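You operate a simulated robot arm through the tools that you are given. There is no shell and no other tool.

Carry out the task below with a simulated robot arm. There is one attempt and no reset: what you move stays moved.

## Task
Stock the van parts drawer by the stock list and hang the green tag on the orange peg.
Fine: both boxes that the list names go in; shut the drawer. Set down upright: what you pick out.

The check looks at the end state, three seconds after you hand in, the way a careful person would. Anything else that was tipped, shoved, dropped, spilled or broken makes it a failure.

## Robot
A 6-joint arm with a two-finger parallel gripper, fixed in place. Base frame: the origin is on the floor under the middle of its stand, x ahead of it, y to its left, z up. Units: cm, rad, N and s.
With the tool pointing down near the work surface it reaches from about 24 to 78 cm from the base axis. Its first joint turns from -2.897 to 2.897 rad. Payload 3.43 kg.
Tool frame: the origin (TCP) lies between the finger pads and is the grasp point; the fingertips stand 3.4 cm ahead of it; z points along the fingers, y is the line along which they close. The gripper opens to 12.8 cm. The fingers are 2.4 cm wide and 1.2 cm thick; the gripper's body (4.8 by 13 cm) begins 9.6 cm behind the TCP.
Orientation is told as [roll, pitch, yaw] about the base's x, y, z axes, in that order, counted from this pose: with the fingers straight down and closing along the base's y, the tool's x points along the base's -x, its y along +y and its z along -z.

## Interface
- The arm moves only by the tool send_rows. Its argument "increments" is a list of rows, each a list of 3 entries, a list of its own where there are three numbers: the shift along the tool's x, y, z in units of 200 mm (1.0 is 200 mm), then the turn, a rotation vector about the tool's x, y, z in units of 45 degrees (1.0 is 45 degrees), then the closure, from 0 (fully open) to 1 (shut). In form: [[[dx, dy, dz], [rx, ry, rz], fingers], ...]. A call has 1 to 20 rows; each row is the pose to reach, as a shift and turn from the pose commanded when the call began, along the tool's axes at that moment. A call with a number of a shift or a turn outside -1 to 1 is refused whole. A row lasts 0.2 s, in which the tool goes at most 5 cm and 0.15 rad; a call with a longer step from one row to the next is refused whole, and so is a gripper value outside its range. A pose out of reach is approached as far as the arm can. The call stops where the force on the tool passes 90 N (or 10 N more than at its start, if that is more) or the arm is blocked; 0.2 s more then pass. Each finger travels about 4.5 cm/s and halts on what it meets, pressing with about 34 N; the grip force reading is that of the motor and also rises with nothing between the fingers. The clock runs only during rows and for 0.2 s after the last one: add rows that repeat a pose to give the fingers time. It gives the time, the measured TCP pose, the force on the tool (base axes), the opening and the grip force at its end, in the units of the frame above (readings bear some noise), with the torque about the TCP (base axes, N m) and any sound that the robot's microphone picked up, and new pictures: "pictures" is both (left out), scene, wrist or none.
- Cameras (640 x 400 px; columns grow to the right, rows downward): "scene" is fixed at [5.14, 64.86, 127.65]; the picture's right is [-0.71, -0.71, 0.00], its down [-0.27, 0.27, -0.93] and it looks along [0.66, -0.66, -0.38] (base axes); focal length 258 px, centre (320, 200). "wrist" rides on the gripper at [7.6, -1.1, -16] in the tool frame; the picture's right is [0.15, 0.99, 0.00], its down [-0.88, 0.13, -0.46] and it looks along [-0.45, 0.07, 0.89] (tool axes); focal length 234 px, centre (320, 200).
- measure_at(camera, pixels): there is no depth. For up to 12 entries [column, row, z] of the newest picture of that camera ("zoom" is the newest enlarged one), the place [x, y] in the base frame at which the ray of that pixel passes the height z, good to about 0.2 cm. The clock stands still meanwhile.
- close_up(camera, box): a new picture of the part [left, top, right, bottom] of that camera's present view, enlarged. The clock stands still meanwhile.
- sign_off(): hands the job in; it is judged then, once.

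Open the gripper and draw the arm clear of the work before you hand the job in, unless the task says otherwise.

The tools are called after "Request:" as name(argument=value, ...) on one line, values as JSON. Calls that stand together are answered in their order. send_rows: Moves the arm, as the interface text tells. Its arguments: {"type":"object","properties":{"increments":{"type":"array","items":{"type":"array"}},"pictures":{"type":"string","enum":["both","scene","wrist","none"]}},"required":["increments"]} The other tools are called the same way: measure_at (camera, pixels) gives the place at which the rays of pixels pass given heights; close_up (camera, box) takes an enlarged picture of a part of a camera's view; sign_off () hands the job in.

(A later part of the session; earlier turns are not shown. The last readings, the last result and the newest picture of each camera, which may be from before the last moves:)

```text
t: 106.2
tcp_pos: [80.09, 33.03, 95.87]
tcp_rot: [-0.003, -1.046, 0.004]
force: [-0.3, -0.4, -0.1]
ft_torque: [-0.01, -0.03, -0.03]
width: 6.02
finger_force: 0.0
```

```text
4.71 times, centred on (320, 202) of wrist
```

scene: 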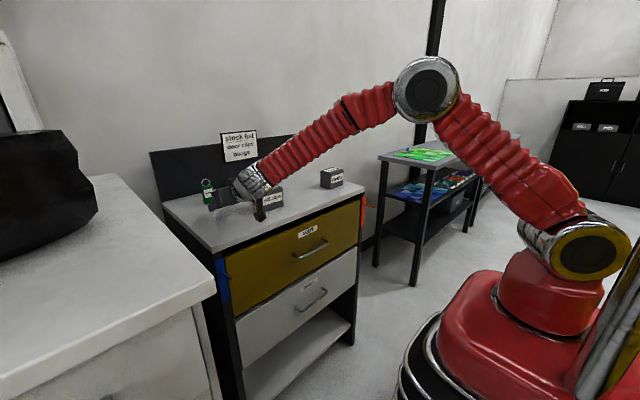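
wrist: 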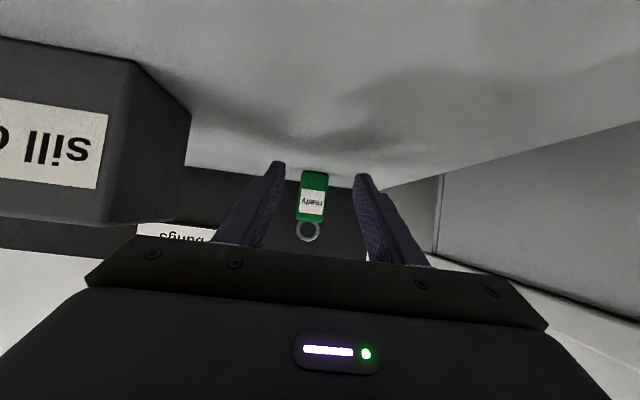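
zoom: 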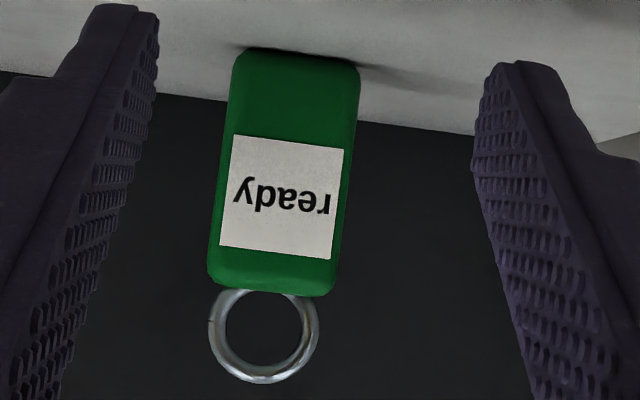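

Centred at y≈33.05. I slide straight forward 12.8 cm so the tag stands between the fingers.

Request:
send_rows(increments=[[[-0.065, 0, 0.11], [0, 0, 0], 0.53], [[-0.13, 0, 0.22], [0, 0, 0], 0.53], [[-0.19, 0, 0.32], [0, 0, 0], 0.53], [[-0.24, 0, 0.405], [0, 0, 0], 0.53], [[-0.285, 0, 0.48], [0, 0, 0], 0.53], [[-0.3263, 0, 0.5506], [0, 0, 0], 0.53], [[-0.3263, 0, 0.5506], [0, 0, 0], 0.53]])

Request:
close_up(camera="wrist", box=[220, 140, 420, 265])

Request:
close_up(camera="scene", box=[160, 150, 288, 230])

```text
t: 107.8
tcp_pos: [92.83, 33.01, 96.05]
tcp_rot: [-0.006, -1.045, 0.005]
force: [0.0, 0.2, 0.0]
ft_torque: [0.01, -0.01, 0.01]
width: 6.04
finger_force: 0.1
```

scene: 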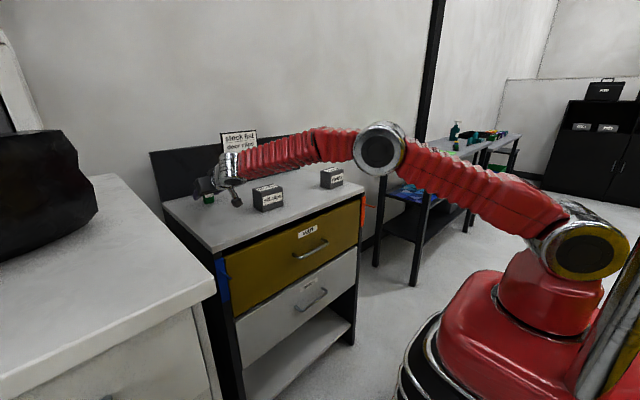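
wrist: 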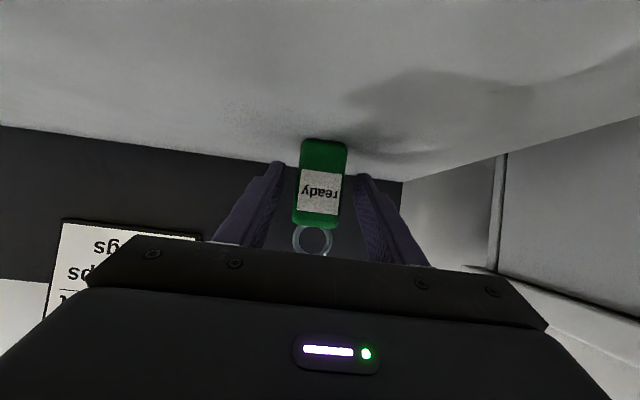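

```text
3.20 times, centred on (320, 202) of wrist
```

zoom: 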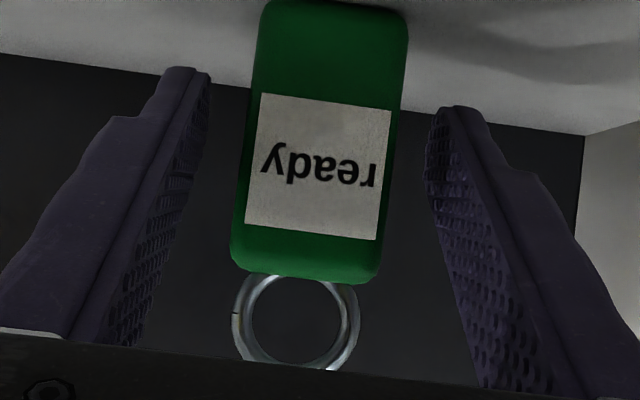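

```text
5.00 times, centred on (224, 190) of scene
```

zoom: 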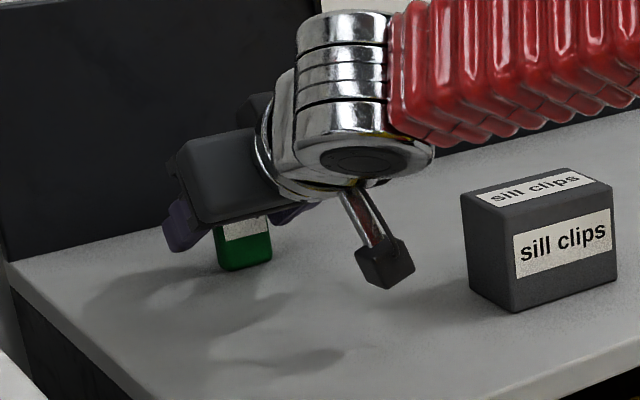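

The tag is between the pads. I close the fingers on its sides.

Request:
send_rows(increments=[[[0, 0, 0], [0, 0, 0], 0.62], [[0, 0, 0], [0, 0, 0], 0.7], [[0, 0, 0], [0, 0, 0], 0.78], [[0, 0, 0], [0, 0, 0], 0.85], [[0, 0, 0], [0, 0, 0], 0.9], [[0, 0, 0], [0, 0, 0], 0.9]])

Request:
close_up(camera="wrist", box=[220, 120, 420, 245])

```text
t: 109.2
tcp_pos: [92.62, 33.01, 95.93]
tcp_rot: [-0.004, -1.045, 0.005]
force: [0.0, 0.4, -0.6]
ft_torque: [0.02, 0.01, 0.05]
width: 3.53
finger_force: 34.1
```

scene: 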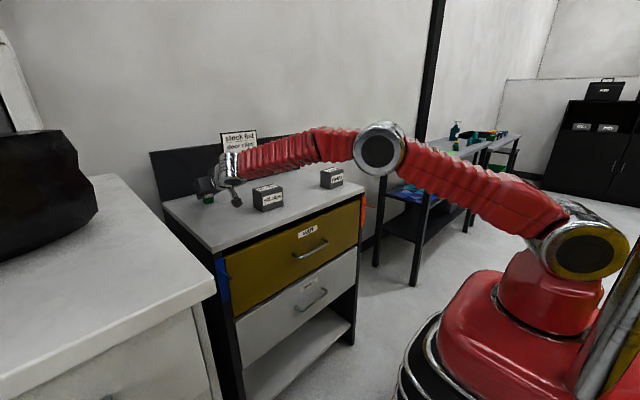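
wrist: 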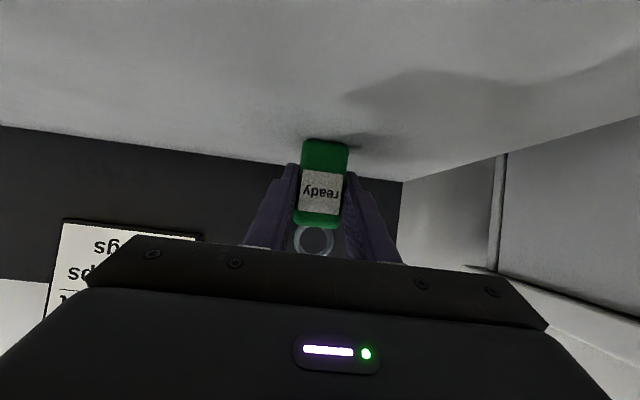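

```text
3.20 times, centred on (320, 182) of wrist
```

zoom: 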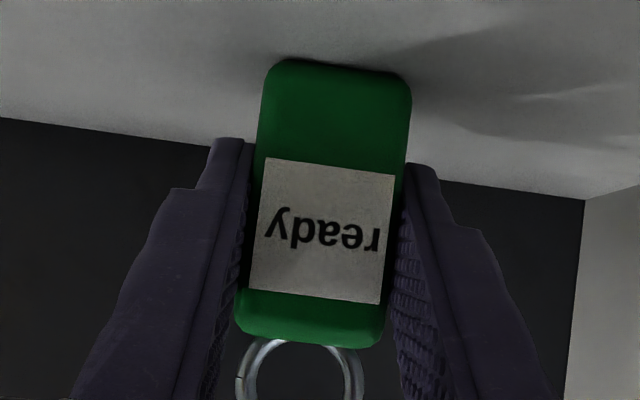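

Tag gripped (3.53 cm, 34 N). Its ring centre is about 3.65 cm above and 1.25 cm ahead of the TCP. I lift it clear and draw it back at height.

Request:
send_rows(increments=[[[-0.0303, 0, -0.0175], [0, 0, 0], 0.9], [[-0.0865, 0, -0.0501], [0, 0, 0], 0.9], [[-0.1013, 0, -0.1742], [0, 0, 0], 0.9], [[-0.0877, 0, -0.3974], [0, 0, 0], 0.9], [[-0.0957, 0, -0.6331], [0, 0, 0], 0.9], [[-0.082, 0, -0.8563], [0, 0, 0], 0.9], [[-0.0069, 0, -0.986], [0, 0, 0], 0.9], [[-0.0069, 0, -0.986], [0, 0, 0], 0.9]])

Request:
close_up(camera="scene", box=[180, 130, 308, 210])

```text
t: 111.0
tcp_pos: [75.69, 33.15, 106.29]
tcp_rot: [-0.002, -1.046, 0.004]
force: [-0.1, -0.1, -0.9]
ft_torque: [0.02, -0.03, -0.01]
width: 3.5
finger_force: 34.3
```

scene: 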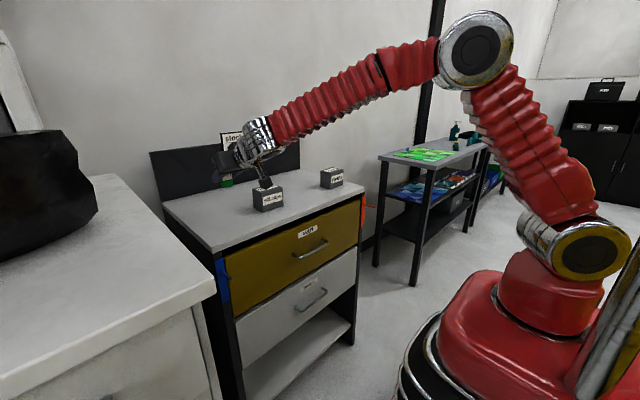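
wrist: 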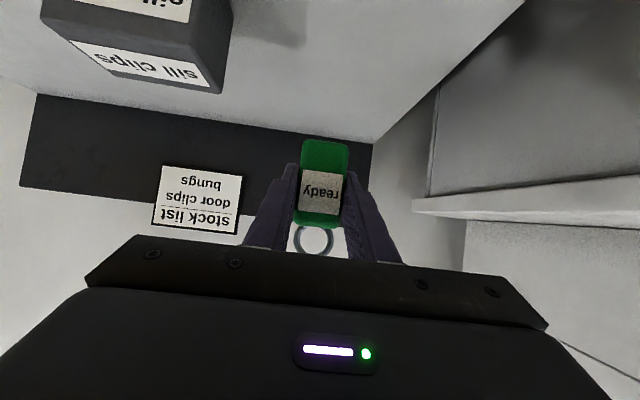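

```text
5.00 times, centred on (244, 170) of scene
```

zoom: 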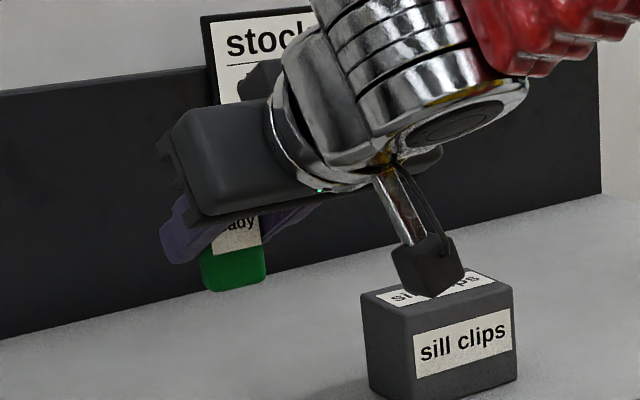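

The tag is held firmly. For an easier hang I'll regrasp it with a steeper tool: I carry it to about (69, 31) over the clear bench area and lower to about 2 cm above the surface.

Request:
send_rows(increments=[[[0.1, -0.03, -0.05], [0, 0, 0], 0.9], [[0.23, -0.06, -0.08], [0, 0, 0], 0.9], [[0.36, -0.09, -0.085], [0, 0, 0], 0.9], [[0.46, -0.1075, -0.083], [0, 0, 0], 0.9], [[0.527, -0.1075, -0.082], [0, 0, 0], 0.9], [[0.527, -0.1075, -0.082], [0, 0, 0], 0.9]])

Request:
close_up(camera="scene", box=[190, 140, 318, 220])

```text
t: 112.4
tcp_pos: [69.25, 31.08, 97.92]
tcp_rot: [-0.002, -1.046, 0.003]
force: [-0.1, 0.1, -0.2]
ft_torque: [-0.01, -0.01, 0.0]
width: 3.49
finger_force: 34.3
```

scene: 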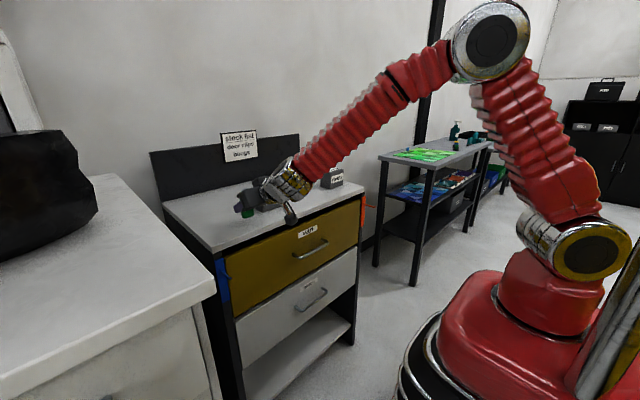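
wrist: 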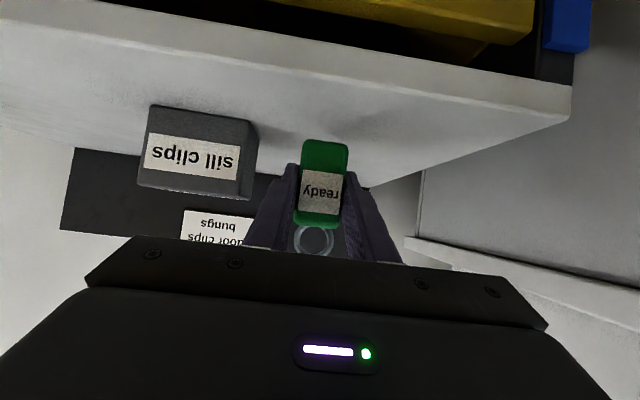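

```text
5.00 times, centred on (254, 180) of scene
```

zoom: 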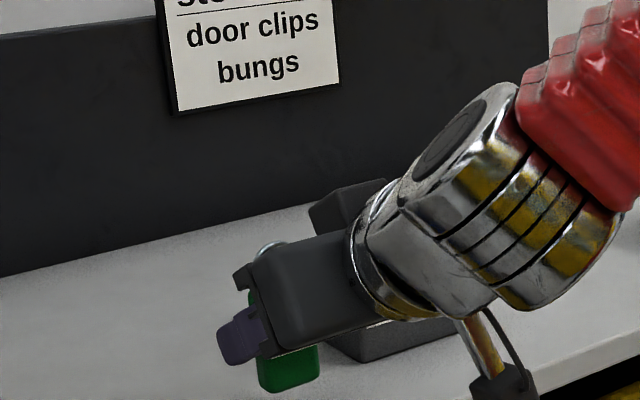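

The tag hovers about 1.9 cm above the bench, upright. I lower it 1.5 cm, then in 0.15 cm steps to contact.

Request:
send_rows(increments=[[[0.025, 0, 0.0145], [0, 0, 0], 0.9], [[0.05, 0, 0.029], [0, 0, 0], 0.9], [[0.065, 0, 0.0376], [0, 0, 0], 0.9]], pictures="none")

Request:
send_rows(increments=[[[0.0043, 0, 0.0025], [0, 0, 0], 0.9], [[0.0087, 0, 0.005], [0, 0, 0], 0.9]], pictures="none")

```text
t: 113.2
tcp_pos: [69.25, 30.83, 96.3]
tcp_rot: [-0.005, -1.045, 0.004]
force: [0.2, 0.5, -0.8]
ft_torque: [-0.02, 0.03, 0.02]
width: 3.5
finger_force: 34.2
```

```text
t: 113.8
tcp_pos: [69.16, 30.98, 96.18]
tcp_rot: [-0.002, -1.046, 0.004]
force: [0.4, 0.2, -0.5]
ft_torque: [0.01, -0.01, -0.04]
width: 3.52
finger_force: 33.7
```

Not touching yet at 96.18; I step down 0.1 cm at a time.

Request:
send_rows(increments=[[[0.0022, 0, 0.00125], [0, 0, 0], 0.9], [[0.0052, 0, 0.003], [0, 0, 0], 0.9]], pictures="none")

Request:
send_rows(increments=[[[0.0022, 0, 0.00125], [0, 0, 0], 0.9], [[0.0052, 0, 0.003], [0, 0, 0], 0.9]], pictures="wrist")

```text
t: 114.4
tcp_pos: [69.23, 30.92, 96.08]
tcp_rot: [-0.004, -1.046, 0.003]
force: [0.5, 0.2, 1.4]
ft_torque: [0.05, -0.02, 0.02]
width: 3.5
finger_force: 33.4
```

```text
t: 115.0
tcp_pos: [69.21, 31.1, 95.98]
tcp_rot: [-0.003, -1.048, 0.003]
force: [-3.7, -1.1, 11.9]
ft_torque: [0.04, 0.15, 0.02]
width: 3.5
finger_force: 34.6
```

wrist: 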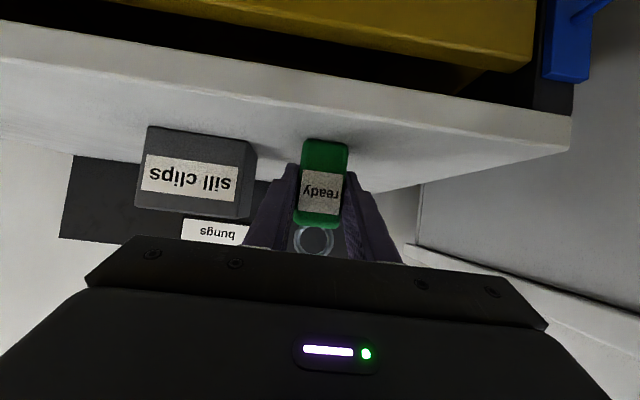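

Contact (Fz 12 N): the tag stands on the bench. I open the fingers to about 5 cm, then turn the tool from 60° to 20° about the tag while rising 0.7 cm.

Request:
send_rows(increments=[[[-0.0035, 0, -0.002], [0, 0, 0], 0.9], [[-0.0035, 0, -0.002], [0, 0, 0], 0.75], [[-0.0035, 0, -0.002], [0, 0, 0], 0.66], [[-0.0035, 0, -0.002], [0, 0, 0], 0.6], [[-0.0035, 0, -0.002], [0, 0, 0], 0.6]])

Request:
close_up(camera="wrist", box=[220, 120, 420, 245])

```text
t: 116.2
tcp_pos: [69.32, 31.0, 95.95]
tcp_rot: [-0.005, -1.046, 0.003]
force: [-0.5, 0.6, 0.0]
ft_torque: [0.01, 0.02, 0.01]
width: 5.12
finger_force: 0.2
```

scene: 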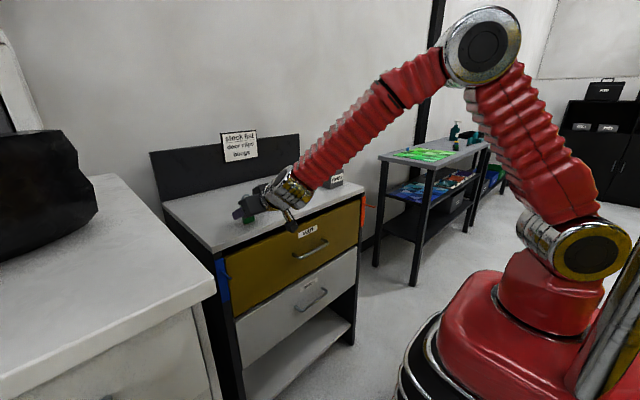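
wrist: 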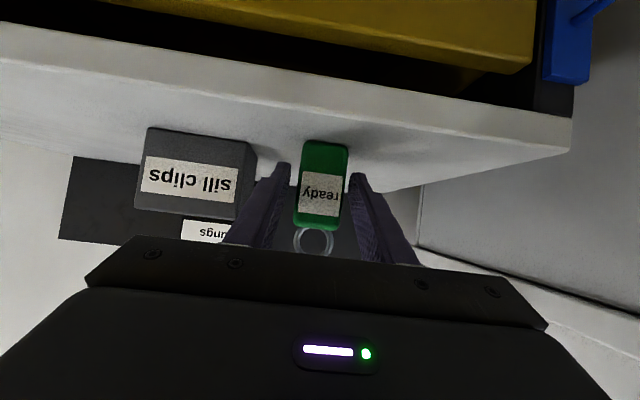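

```text
3.20 times, centred on (320, 182) of wrist
```

zoom: 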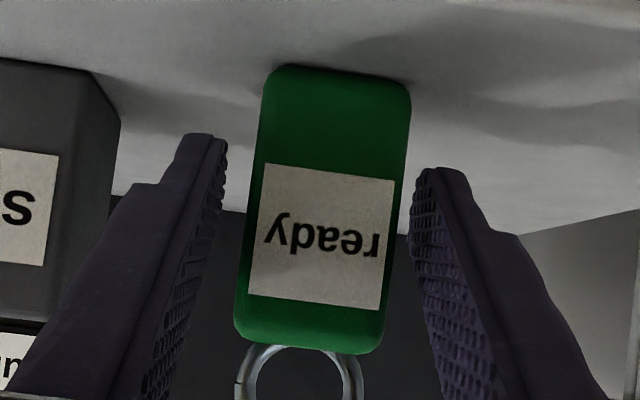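

The tag stands on its own with clearance on both sides. Now I turn the tool from 60° to 20° around it, rising slightly.

Request:
send_rows(increments=[[[-0.012, 0, 0.0], [0, 0.15, 0], 0.6], [[-0.022, 0, 0.004], [0, 0.3, 0], 0.6], [[-0.032, 0, 0.009], [0, 0.45, 0], 0.6], [[-0.042, 0, 0.014], [0, 0.6, 0], 0.6], [[-0.048, 0, 0.018], [0, 0.75, 0], 0.6], [[-0.0528, 0, 0.0214], [0, 0.889, 0], 0.6], [[-0.0528, 0, 0.0214], [0, 0.889, 0], 0.6]])

Request:
close_up(camera="wrist", box=[220, 120, 420, 245])

Request:
close_up(camera="scene", box=[190, 140, 318, 220])

```text
t: 117.8
tcp_pos: [70.08, 30.95, 96.69]
tcp_rot: [0.0, -0.347, 0.002]
force: [0.0, 0.7, 0.2]
ft_torque: [-0.03, -0.03, 0.01]
width: 5.1
finger_force: 0.1
```

scene: 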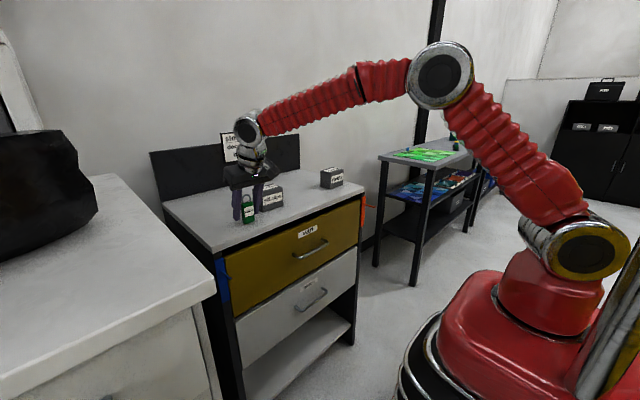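
wrist: 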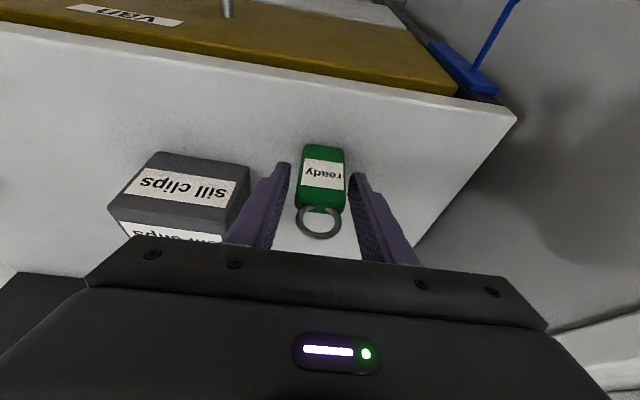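

```text
3.20 times, centred on (320, 182) of wrist
```

zoom: 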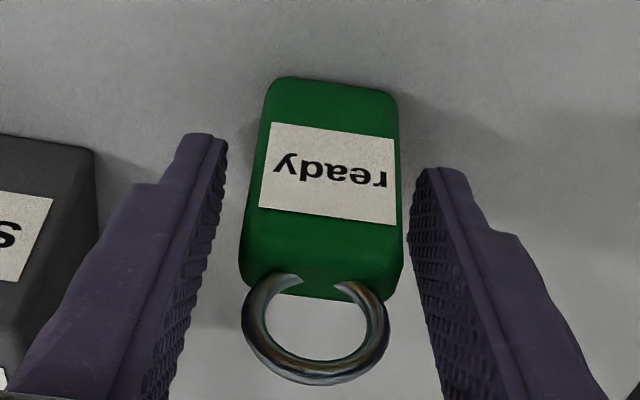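

```text
5.00 times, centred on (254, 180) of scene
```

zoom: 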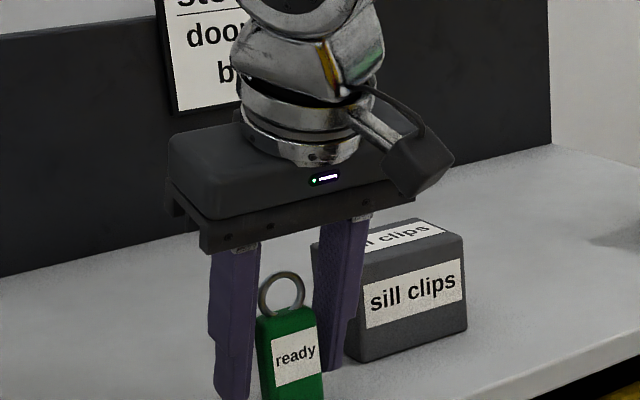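

The tool now stands at 20° around the upright tag. I measure the tag's foot and ring here for the grasp offset.

Request:
measure_at(camera="wrist", pixels=[[305.9, 144.2, 92], [343.4, 148.6, 92], [324.5, 146, 92], [318.75, 222.6, 99.6], [318.75, 222.6, 99.2], [297, 223, 99.6], [341, 224, 99.6]])

```text
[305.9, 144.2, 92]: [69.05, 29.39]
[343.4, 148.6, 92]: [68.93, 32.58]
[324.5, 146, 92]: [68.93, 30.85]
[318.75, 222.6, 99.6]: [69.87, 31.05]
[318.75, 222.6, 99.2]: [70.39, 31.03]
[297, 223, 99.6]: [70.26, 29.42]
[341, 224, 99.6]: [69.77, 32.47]
```

The tag's centre is near (69.95, 31.0) and the ring centre near (69.95, 31.0, 99.5). I shift 0.5 cm back to centre the pads on it and close.

Request:
send_rows(increments=[[[0.0235, 0, -0.0085], [0, 0, 0], 0.6], [[0.0235, 0, -0.0085], [0, 0, 0], 0.68], [[0.0235, 0, -0.0085], [0, 0, 0], 0.78], [[0.0235, 0, -0.0085], [0, 0, 0], 0.85], [[0.0235, 0, -0.0085], [0, 0, 0], 0.9], [[0.0235, 0, -0.0085], [0, 0, 0], 0.9]])

Request:
close_up(camera="wrist", box=[220, 120, 420, 245])

```text
t: 119.2
tcp_pos: [69.56, 30.96, 96.63]
tcp_rot: [-0.002, -0.348, 0.002]
force: [0.7, 0.4, -0.6]
ft_torque: [-0.01, -0.05, 0.0]
width: 3.52
finger_force: 33.8
```

scene: 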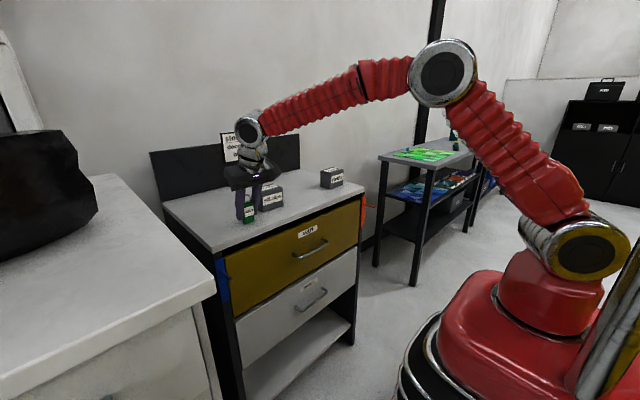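
wrist: 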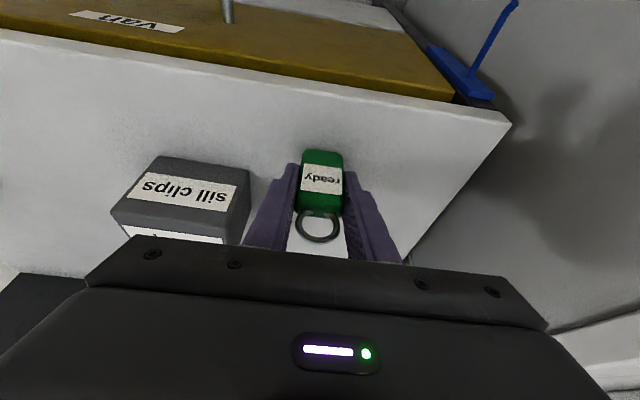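

```text
3.20 times, centred on (320, 182) of wrist
```

zoom: 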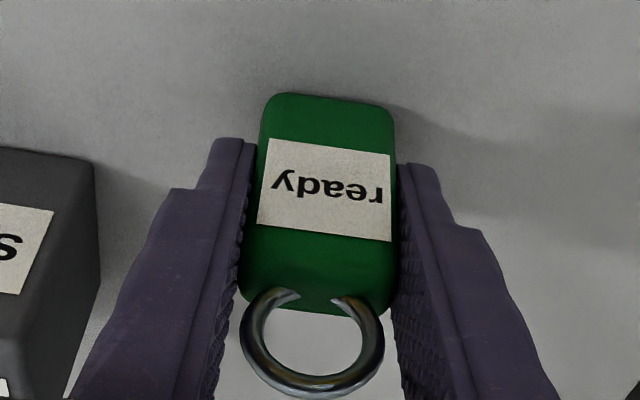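

Regrasped (3.52 cm, 33.8 N); the ring centre is now about (+0.4, +0.1, +2.9) cm from the TCP. I lift, draw back past the bench edge, and start moving right in front of the bench.

Request:
send_rows(increments=[[[-0.03, 0, -0.09], [0, 0, 0], 0.9], [[-0.0682, 0, -0.188], [0, 0, 0], 0.9], [[0.143, 0, -0.265], [0, 0, 0], 0.9], [[0.355, 0, -0.3415], [0, 0, 0], 0.9], [[0.543, 0, -0.41], [0, 0, 0], 0.9], [[0.66, -0.1, -0.4523], [0, 0, 0], 0.9], [[0.66, -0.3, -0.4523], [0, 0, 0], 0.9], [[0.66, -0.5, -0.4523], [0, 0, 0], 0.9], [[0.66, -0.7, -0.4523], [0, 0, 0], 0.9], [[0.66, -0.9, -0.4523], [0, 0, 0], 0.9], [[0.66, -1.0, -0.4523], [0, 0, 0], 0.9], [[0.66, -1.0, -0.4523], [0, 0, 0], 0.9]], pictures="none")

Request:
send_rows(increments=[[[0, -0.2, 0], [0, 0, 0], 0.9], [[0, -0.4, 0], [0, 0, 0], 0.9], [[0, -0.6, 0], [0, 0, 0], 0.9], [[0, -0.8, 0], [0, 0, 0], 0.9], [[0, -1.0, 0], [0, 0, 0], 0.9], [[0, -1.0, 0], [0, 0, 0], 0.9]])

```text
t: 121.8
tcp_pos: [54.14, 10.89, 100.77]
tcp_rot: [-0.001, -0.349, 0.0]
force: [-0.4, 0.0, -1.1]
ft_torque: [-0.05, 0.0, 0.01]
width: 3.51
finger_force: 34.1
```

```text
t: 123.2
tcp_pos: [54.1, -9.41, 100.82]
tcp_rot: [-0.003, -0.349, 0.002]
force: [-1.8, -0.3, -0.5]
ft_torque: [-0.01, 0.03, 0.0]
width: 3.53
finger_force: 34.4
```

scene: 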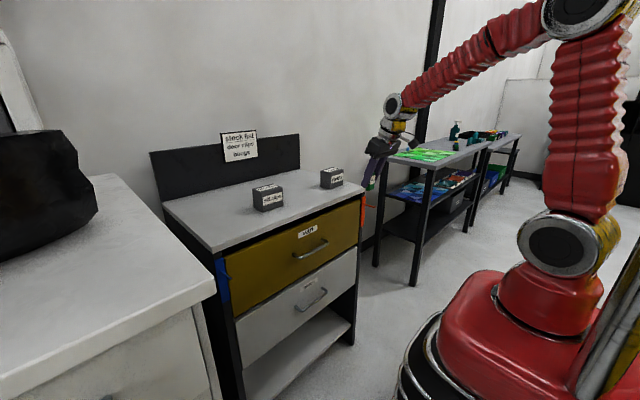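
wrist: 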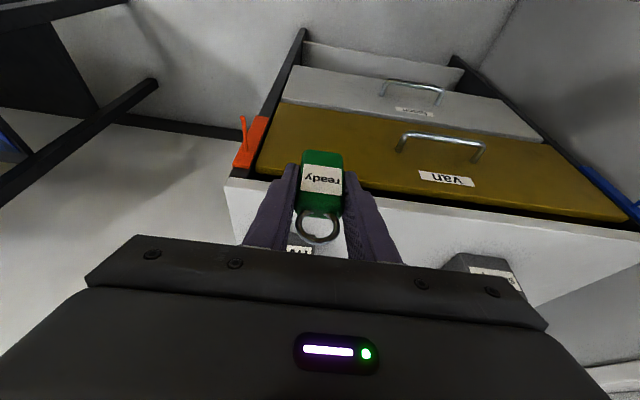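

The tag is held in front of the bench and the orange peg shows near (243,140) in the wrist view. I enlarge both views to measure the peg's shape again.

Request:
close_up(camera="wrist", box=[215, 100, 295, 150])

Request:
close_up(camera="wrist", box=[215, 130, 295, 180])

Request:
close_up(camera="scene", box=[350, 190, 390, 215])

```text
8.00 times, centred on (255, 125) of wrist
```

zoom: 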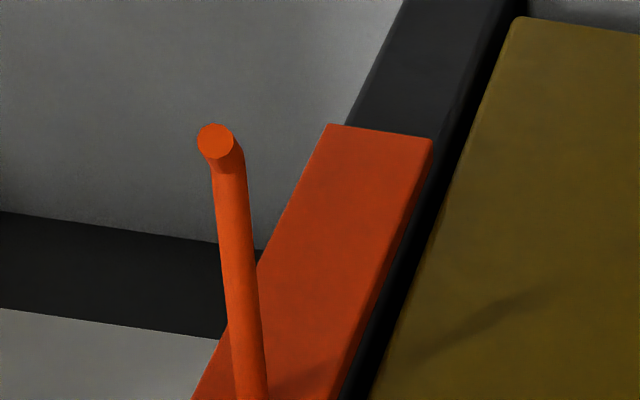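

```text
8.00 times, centred on (255, 155) of wrist
```

zoom: 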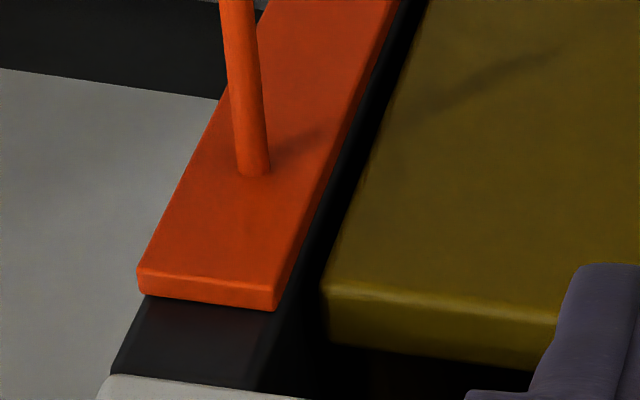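

```text
16.00 times, centred on (370, 202) of scene
```

zoom: 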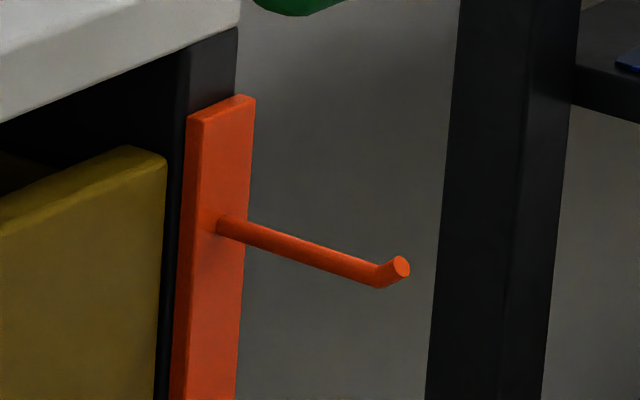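

I triangulate the peg's root, bend and tip from both views.

Request:
measure_at(camera="wrist", pixels=[[241.9, 117.5, 84], [241.9, 117.5, 86], [243.75, 121, 83.5], [243.75, 121, 85.5], [246.6, 151.5, 83.5], [246.6, 151.5, 85.5], [246.25, 141.25, 84.3]])

Request:
measure_at(camera="scene", pixels=[[375.06, 206.2, 84], [375.06, 206.2, 86], [373.75, 206.7, 83.5], [373.75, 206.7, 85.5], [363.9, 203.6, 83.5], [363.9, 203.6, 85.5]])

```text
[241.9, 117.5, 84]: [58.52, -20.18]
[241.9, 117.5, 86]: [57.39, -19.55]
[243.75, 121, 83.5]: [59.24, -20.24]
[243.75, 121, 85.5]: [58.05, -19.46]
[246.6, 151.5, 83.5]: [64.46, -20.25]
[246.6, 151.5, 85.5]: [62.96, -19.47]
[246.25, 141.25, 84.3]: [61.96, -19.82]
```

```text
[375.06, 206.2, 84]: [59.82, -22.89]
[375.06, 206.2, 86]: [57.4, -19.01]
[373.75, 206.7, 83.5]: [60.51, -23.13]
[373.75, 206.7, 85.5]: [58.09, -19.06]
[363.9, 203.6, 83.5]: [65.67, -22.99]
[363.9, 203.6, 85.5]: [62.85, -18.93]
```

The peg's shaft is near y≈−19.7, z≈85 from x≈63.3 to 58.3, with its tip up to about (57.7, −19.7, 85.7). I move so the ring is about 2.7 cm in front of the tip.

Request:
send_rows(increments=[[[0, -0.2, 0], [0, 0, 0], 0.9], [[0, -0.4, 0], [0, 0, 0], 0.9], [[0, -0.521, 0.0], [0, 0, 0], 0.9], [[0.06, -0.521, 0.18], [0, 0, 0], 0.9], [[0.12, -0.521, 0.37], [0, 0, 0], 0.9], [[0.18, -0.521, 0.56], [0, 0, 0], 0.9], [[0.24, -0.521, 0.73], [0, 0, 0], 0.9], [[0.29, -0.521, 0.8735], [0, 0, 0], 0.9], [[0.29, -0.521, 0.8735], [0, 0, 0], 0.9]])

Request:
close_up(camera="wrist", box=[240, 130, 400, 255])

Request:
close_up(camera="scene", box=[340, 170, 404, 210])

```text
t: 125.2
tcp_pos: [54.63, -19.44, 82.36]
tcp_rot: [-0.002, -0.347, 0.002]
force: [0.4, -0.9, -0.2]
ft_torque: [0.02, 0.0, 0.02]
width: 3.51
finger_force: 34.0
```

scene: 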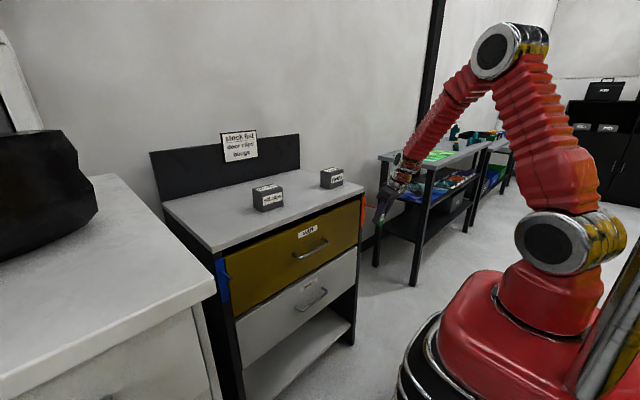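
wrist: 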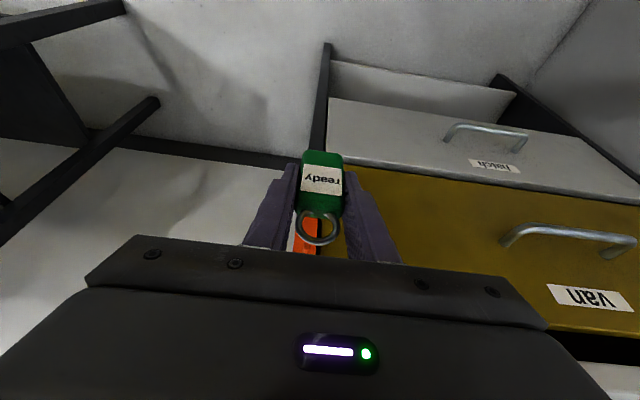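

```text
3.20 times, centred on (320, 192) of wrist
```

zoom: 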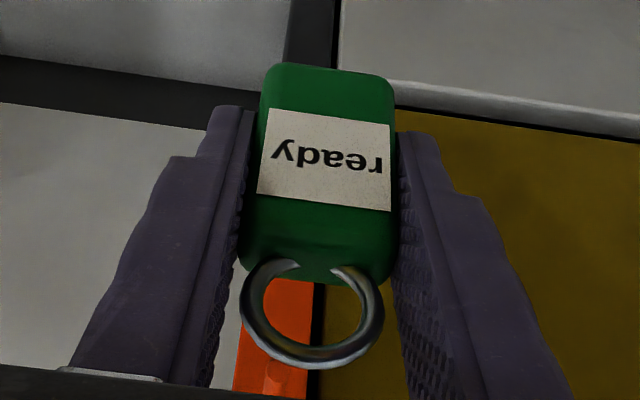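

```text
10.00 times, centred on (372, 190) of scene
```

zoom: 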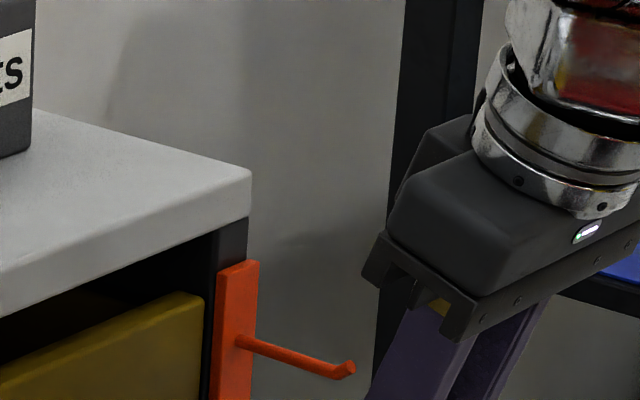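

I look closer at the ring and what's visible of the peg behind it.

Request:
close_up(camera="wrist", box=[280, 205, 360, 260])

Request:
close_up(camera="scene", box=[355, 190, 395, 225])

```text
7.27 times, centred on (320, 232) of wrist
```

zoom: 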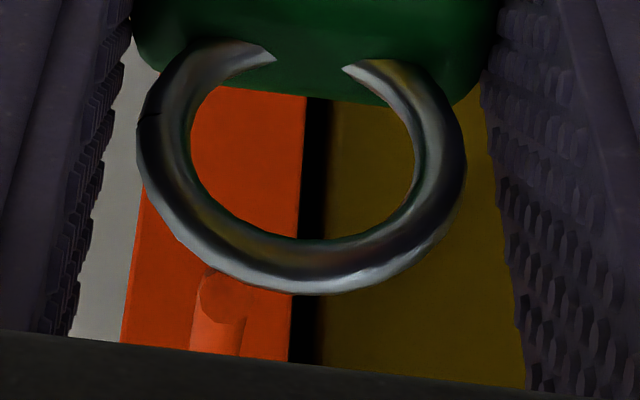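

```text
11.43 times, centred on (375, 208) of scene
```

zoom: 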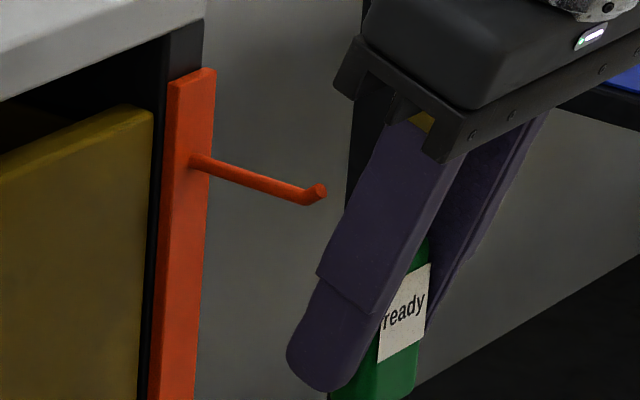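

The peg tip's end face is visible just beyond and below-left of the ring's lower rim. I measure the tip directly in the zoomed pictures at several heights.

Request:
measure_at(camera="zoom", pixels=[[317, 191, 84], [317, 191, 85], [317, 191, 86], [303, 196, 84], [303, 196, 85], [195, 161, 84], [195, 161, 85]])

Request:
measure_at(camera="wrist", pixels=[[306.9, 246.2, 84.5], [306.9, 246.2, 85], [306.9, 246.2, 85.5], [317.5, 227.7, 85.2], [317.5, 227.7, 84.9], [297.5, 228, 85.2], [340, 229, 85.2]])

```text
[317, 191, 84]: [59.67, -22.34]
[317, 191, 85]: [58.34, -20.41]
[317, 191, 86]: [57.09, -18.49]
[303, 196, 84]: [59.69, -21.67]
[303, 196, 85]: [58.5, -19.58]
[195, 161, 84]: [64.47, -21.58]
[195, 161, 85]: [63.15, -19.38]
```

```text
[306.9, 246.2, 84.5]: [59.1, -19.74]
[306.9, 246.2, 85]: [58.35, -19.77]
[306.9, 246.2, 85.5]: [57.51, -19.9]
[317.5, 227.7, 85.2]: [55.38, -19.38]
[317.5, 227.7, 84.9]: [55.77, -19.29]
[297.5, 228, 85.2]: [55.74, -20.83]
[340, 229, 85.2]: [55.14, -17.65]
```

The tip's centre is at about (57.9, −19.8, 85.3), the shaft at y≈−19.8, z≈84.85; the ring is at (55.0, −19.4, 85.2). I correct by −0.43 in y and −0.14 in z, and advance so the ring begins to pass the tip.

Request:
send_rows(increments=[[[0.0024, -0.0215, 0.0066], [0, 0, 0], 0.9], [[0.0024, -0.0215, 0.0066], [0, 0, 0], 0.9], [[-0.054, -0.0215, 0.027], [0, 0, 0], 0.9], [[-0.092, -0.0215, 0.041], [0, 0, 0], 0.9], [[-0.12, -0.0215, 0.051], [0, 0, 0], 0.9], [[-0.12, -0.0215, 0.051], [0, 0, 0], 0.9]])

Request:
close_up(camera="wrist", box=[280, 205, 360, 255])

Request:
close_up(camera="scene", box=[350, 185, 398, 215])

```text
t: 126.6
tcp_pos: [57.23, -19.92, 82.41]
tcp_rot: [-0.001, -0.347, 0.001]
force: [0.2, 0.6, -1.0]
ft_torque: [0.03, 0.0, -0.04]
width: 3.54
finger_force: 34.2
```

scene: 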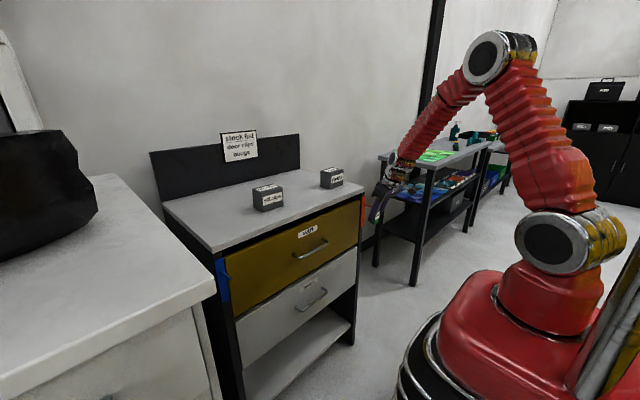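
wrist: 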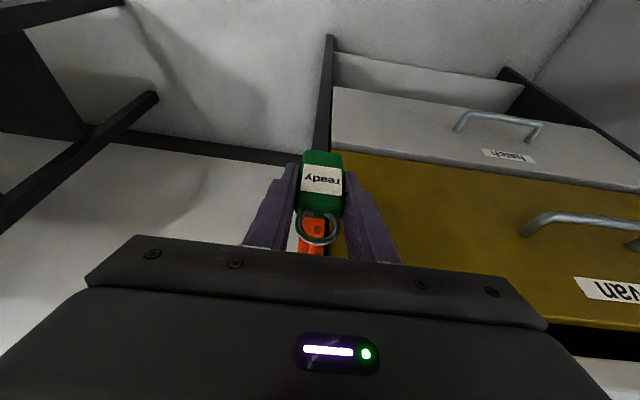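

```text
8.00 times, centred on (320, 230) of wrist
```

zoom: 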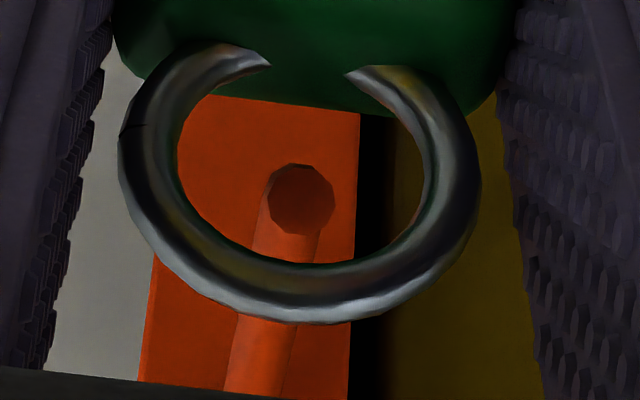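

```text
13.33 times, centred on (374, 200) of scene
```

zoom: 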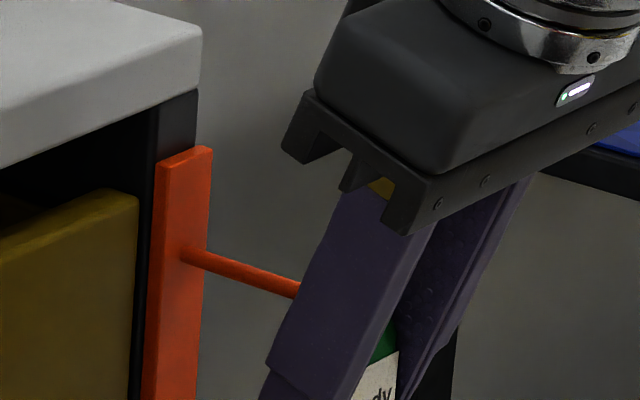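

The tip now shows neatly inside the ring's opening. I advance another 2.4 cm in small steps so the ring sits well over the shaft.

Request:
send_rows(increments=[[[-0.028, 0, 0.011], [0, 0, 0], 0.9], [[-0.055, 0, 0.022], [0, 0, 0], 0.9], [[-0.083, 0, 0.034], [0, 0, 0], 0.9], [[-0.111, 0, 0.0456], [0, 0, 0], 0.9], [[-0.111, 0, 0.0456], [0, 0, 0], 0.9]])

Request:
close_up(camera="wrist", box=[280, 205, 360, 255])

Request:
close_up(camera="scene", box=[350, 185, 398, 215])

```text
t: 127.8
tcp_pos: [59.6, -19.96, 82.16]
tcp_rot: [-0.003, -0.346, -0.001]
force: [0.1, -0.1, -0.5]
ft_torque: [0.01, -0.01, 0.0]
width: 3.53
finger_force: 33.5
```

scene: 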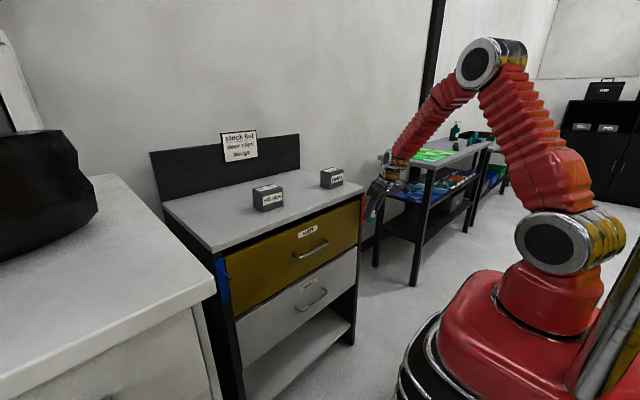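
wrist: 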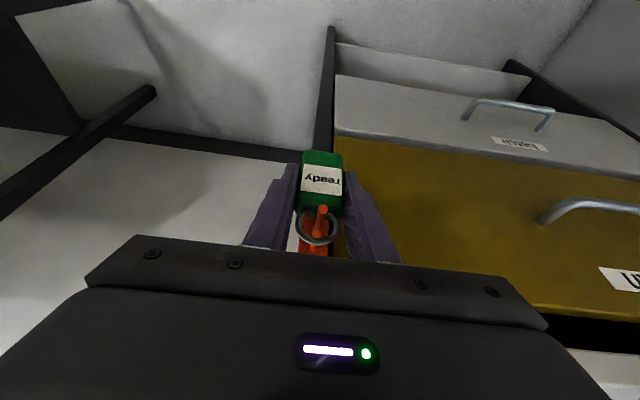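

```text
8.00 times, centred on (320, 230) of wrist
```

zoom: 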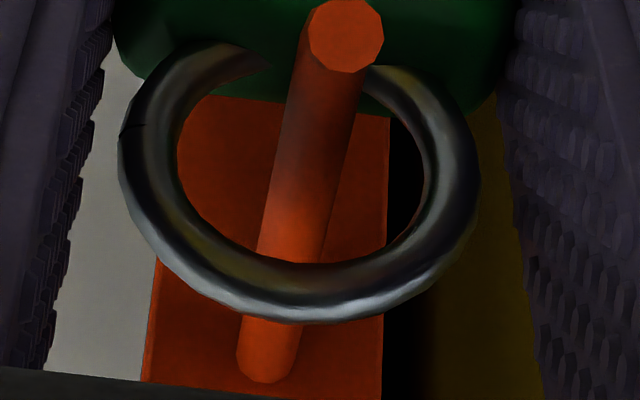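

```text
13.33 times, centred on (374, 200) of scene
```

zoom: 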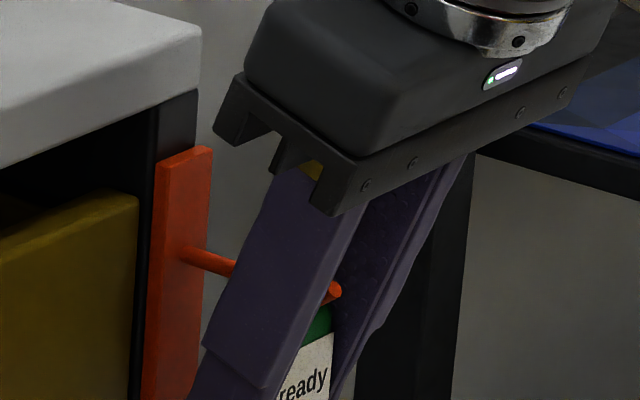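

The peg now runs through the ring with its tip in front of the tag. I lower in small steps until the ring rests on the shaft.

Request:
send_rows(increments=[[[0.006, 0, 0.0165], [0, 0, 0], 0.9], [[0.0102, 0, 0.0282], [0, 0, 0], 0.9]], pictures="none")

Request:
send_rows(increments=[[[0.0013, 0, 0.0035], [0, 0, 0], 0.9], [[0.0026, 0, 0.0071], [0, 0, 0], 0.9]], pictures="none")

Request:
send_rows(increments=[[[0.0013, 0, 0.0035], [0, 0, 0], 0.9], [[0.0026, 0, 0.0071], [0, 0, 0], 0.9]], pictures="wrist")

Request:
close_up(camera="wrist", box=[280, 205, 360, 255])

```text
t: 128.4
tcp_pos: [59.56, -19.89, 81.55]
tcp_rot: [-0.003, -0.348, 0.003]
force: [-0.1, 0.1, -1.0]
ft_torque: [0.0, 0.0, 0.01]
width: 3.53
finger_force: 34.2
```

```text
t: 129.0
tcp_pos: [59.61, -19.92, 81.45]
tcp_rot: [-0.002, -0.348, 0.001]
force: [0.4, 0.0, -0.2]
ft_torque: [0.0, 0.04, 0.01]
width: 3.51
finger_force: 34.0
```

```text
t: 129.6
tcp_pos: [59.59, -19.82, 81.23]
tcp_rot: [-0.003, -0.347, 0.001]
force: [0.1, -0.1, -0.4]
ft_torque: [-0.01, -0.02, 0.0]
width: 3.52
finger_force: 33.9
```

wrist: 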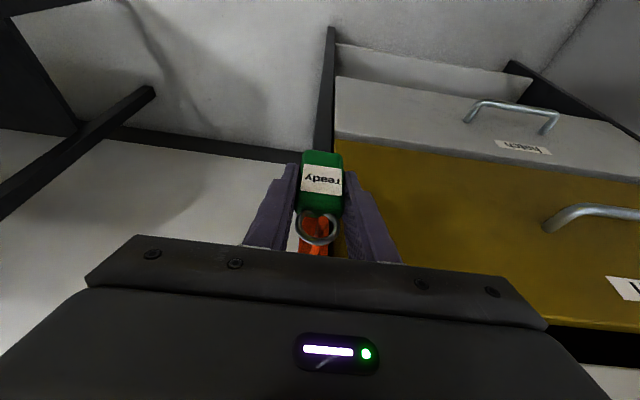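

```text
8.00 times, centred on (320, 230) of wrist
```

zoom: 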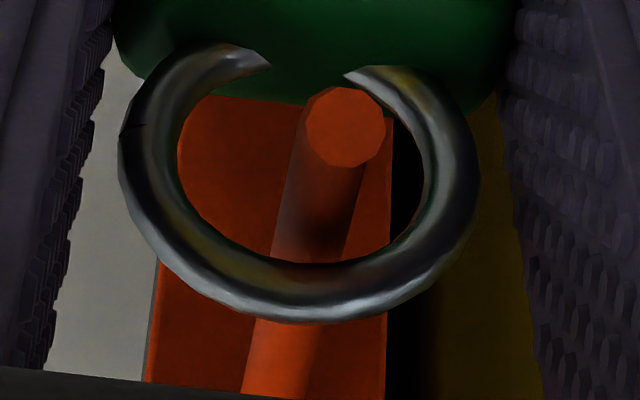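

Nearly resting. I continue lowering 0.15 cm at a time.

Request:
send_rows(increments=[[[0.0013, 0, 0.0035], [0, 0, 0], 0.9], [[0.0026, 0, 0.0071], [0, 0, 0], 0.9]], pictures="none")

Request:
send_rows(increments=[[[0.0013, 0, 0.0035], [0, 0, 0], 0.9], [[0.0026, 0, 0.0071], [0, 0, 0], 0.9]], pictures="none")

Request:
send_rows(increments=[[[0.0013, 0, 0.0035], [0, 0, 0], 0.9], [[0.0026, 0, 0.0071], [0, 0, 0], 0.9]], pictures="wrist")

Request:
close_up(camera="wrist", box=[280, 205, 360, 255])

```text
t: 130.2
tcp_pos: [59.56, -19.96, 81.29]
tcp_rot: [-0.002, -0.35, 0.0]
force: [0.0, -0.9, 3.9]
ft_torque: [0.05, -0.04, -0.06]
width: 3.53
finger_force: 34.2
```

```text
t: 130.8
tcp_pos: [59.69, -19.95, 81.17]
tcp_rot: [-0.004, -0.352, 0.001]
force: [-5.3, 0.0, 25.5]
ft_torque: [0.01, -0.19, -0.01]
width: 3.52
finger_force: 33.4
```

```text
t: 131.4
tcp_pos: [59.61, -20.0, 80.84]
tcp_rot: [-0.005, -0.351, 0.002]
force: [-0.3, 0.4, 26.3]
ft_torque: [0.02, 0.02, 0.0]
width: 3.54
finger_force: 33.6
```

wrist: 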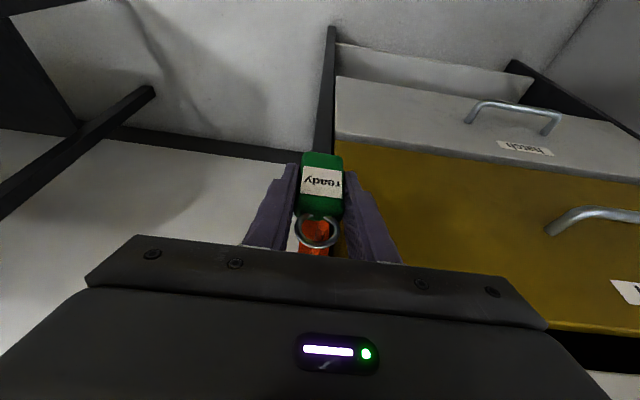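

```text
8.00 times, centred on (320, 230) of wrist
```

zoom: 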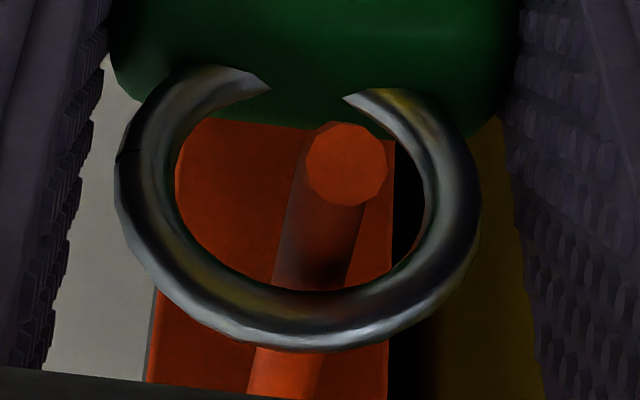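

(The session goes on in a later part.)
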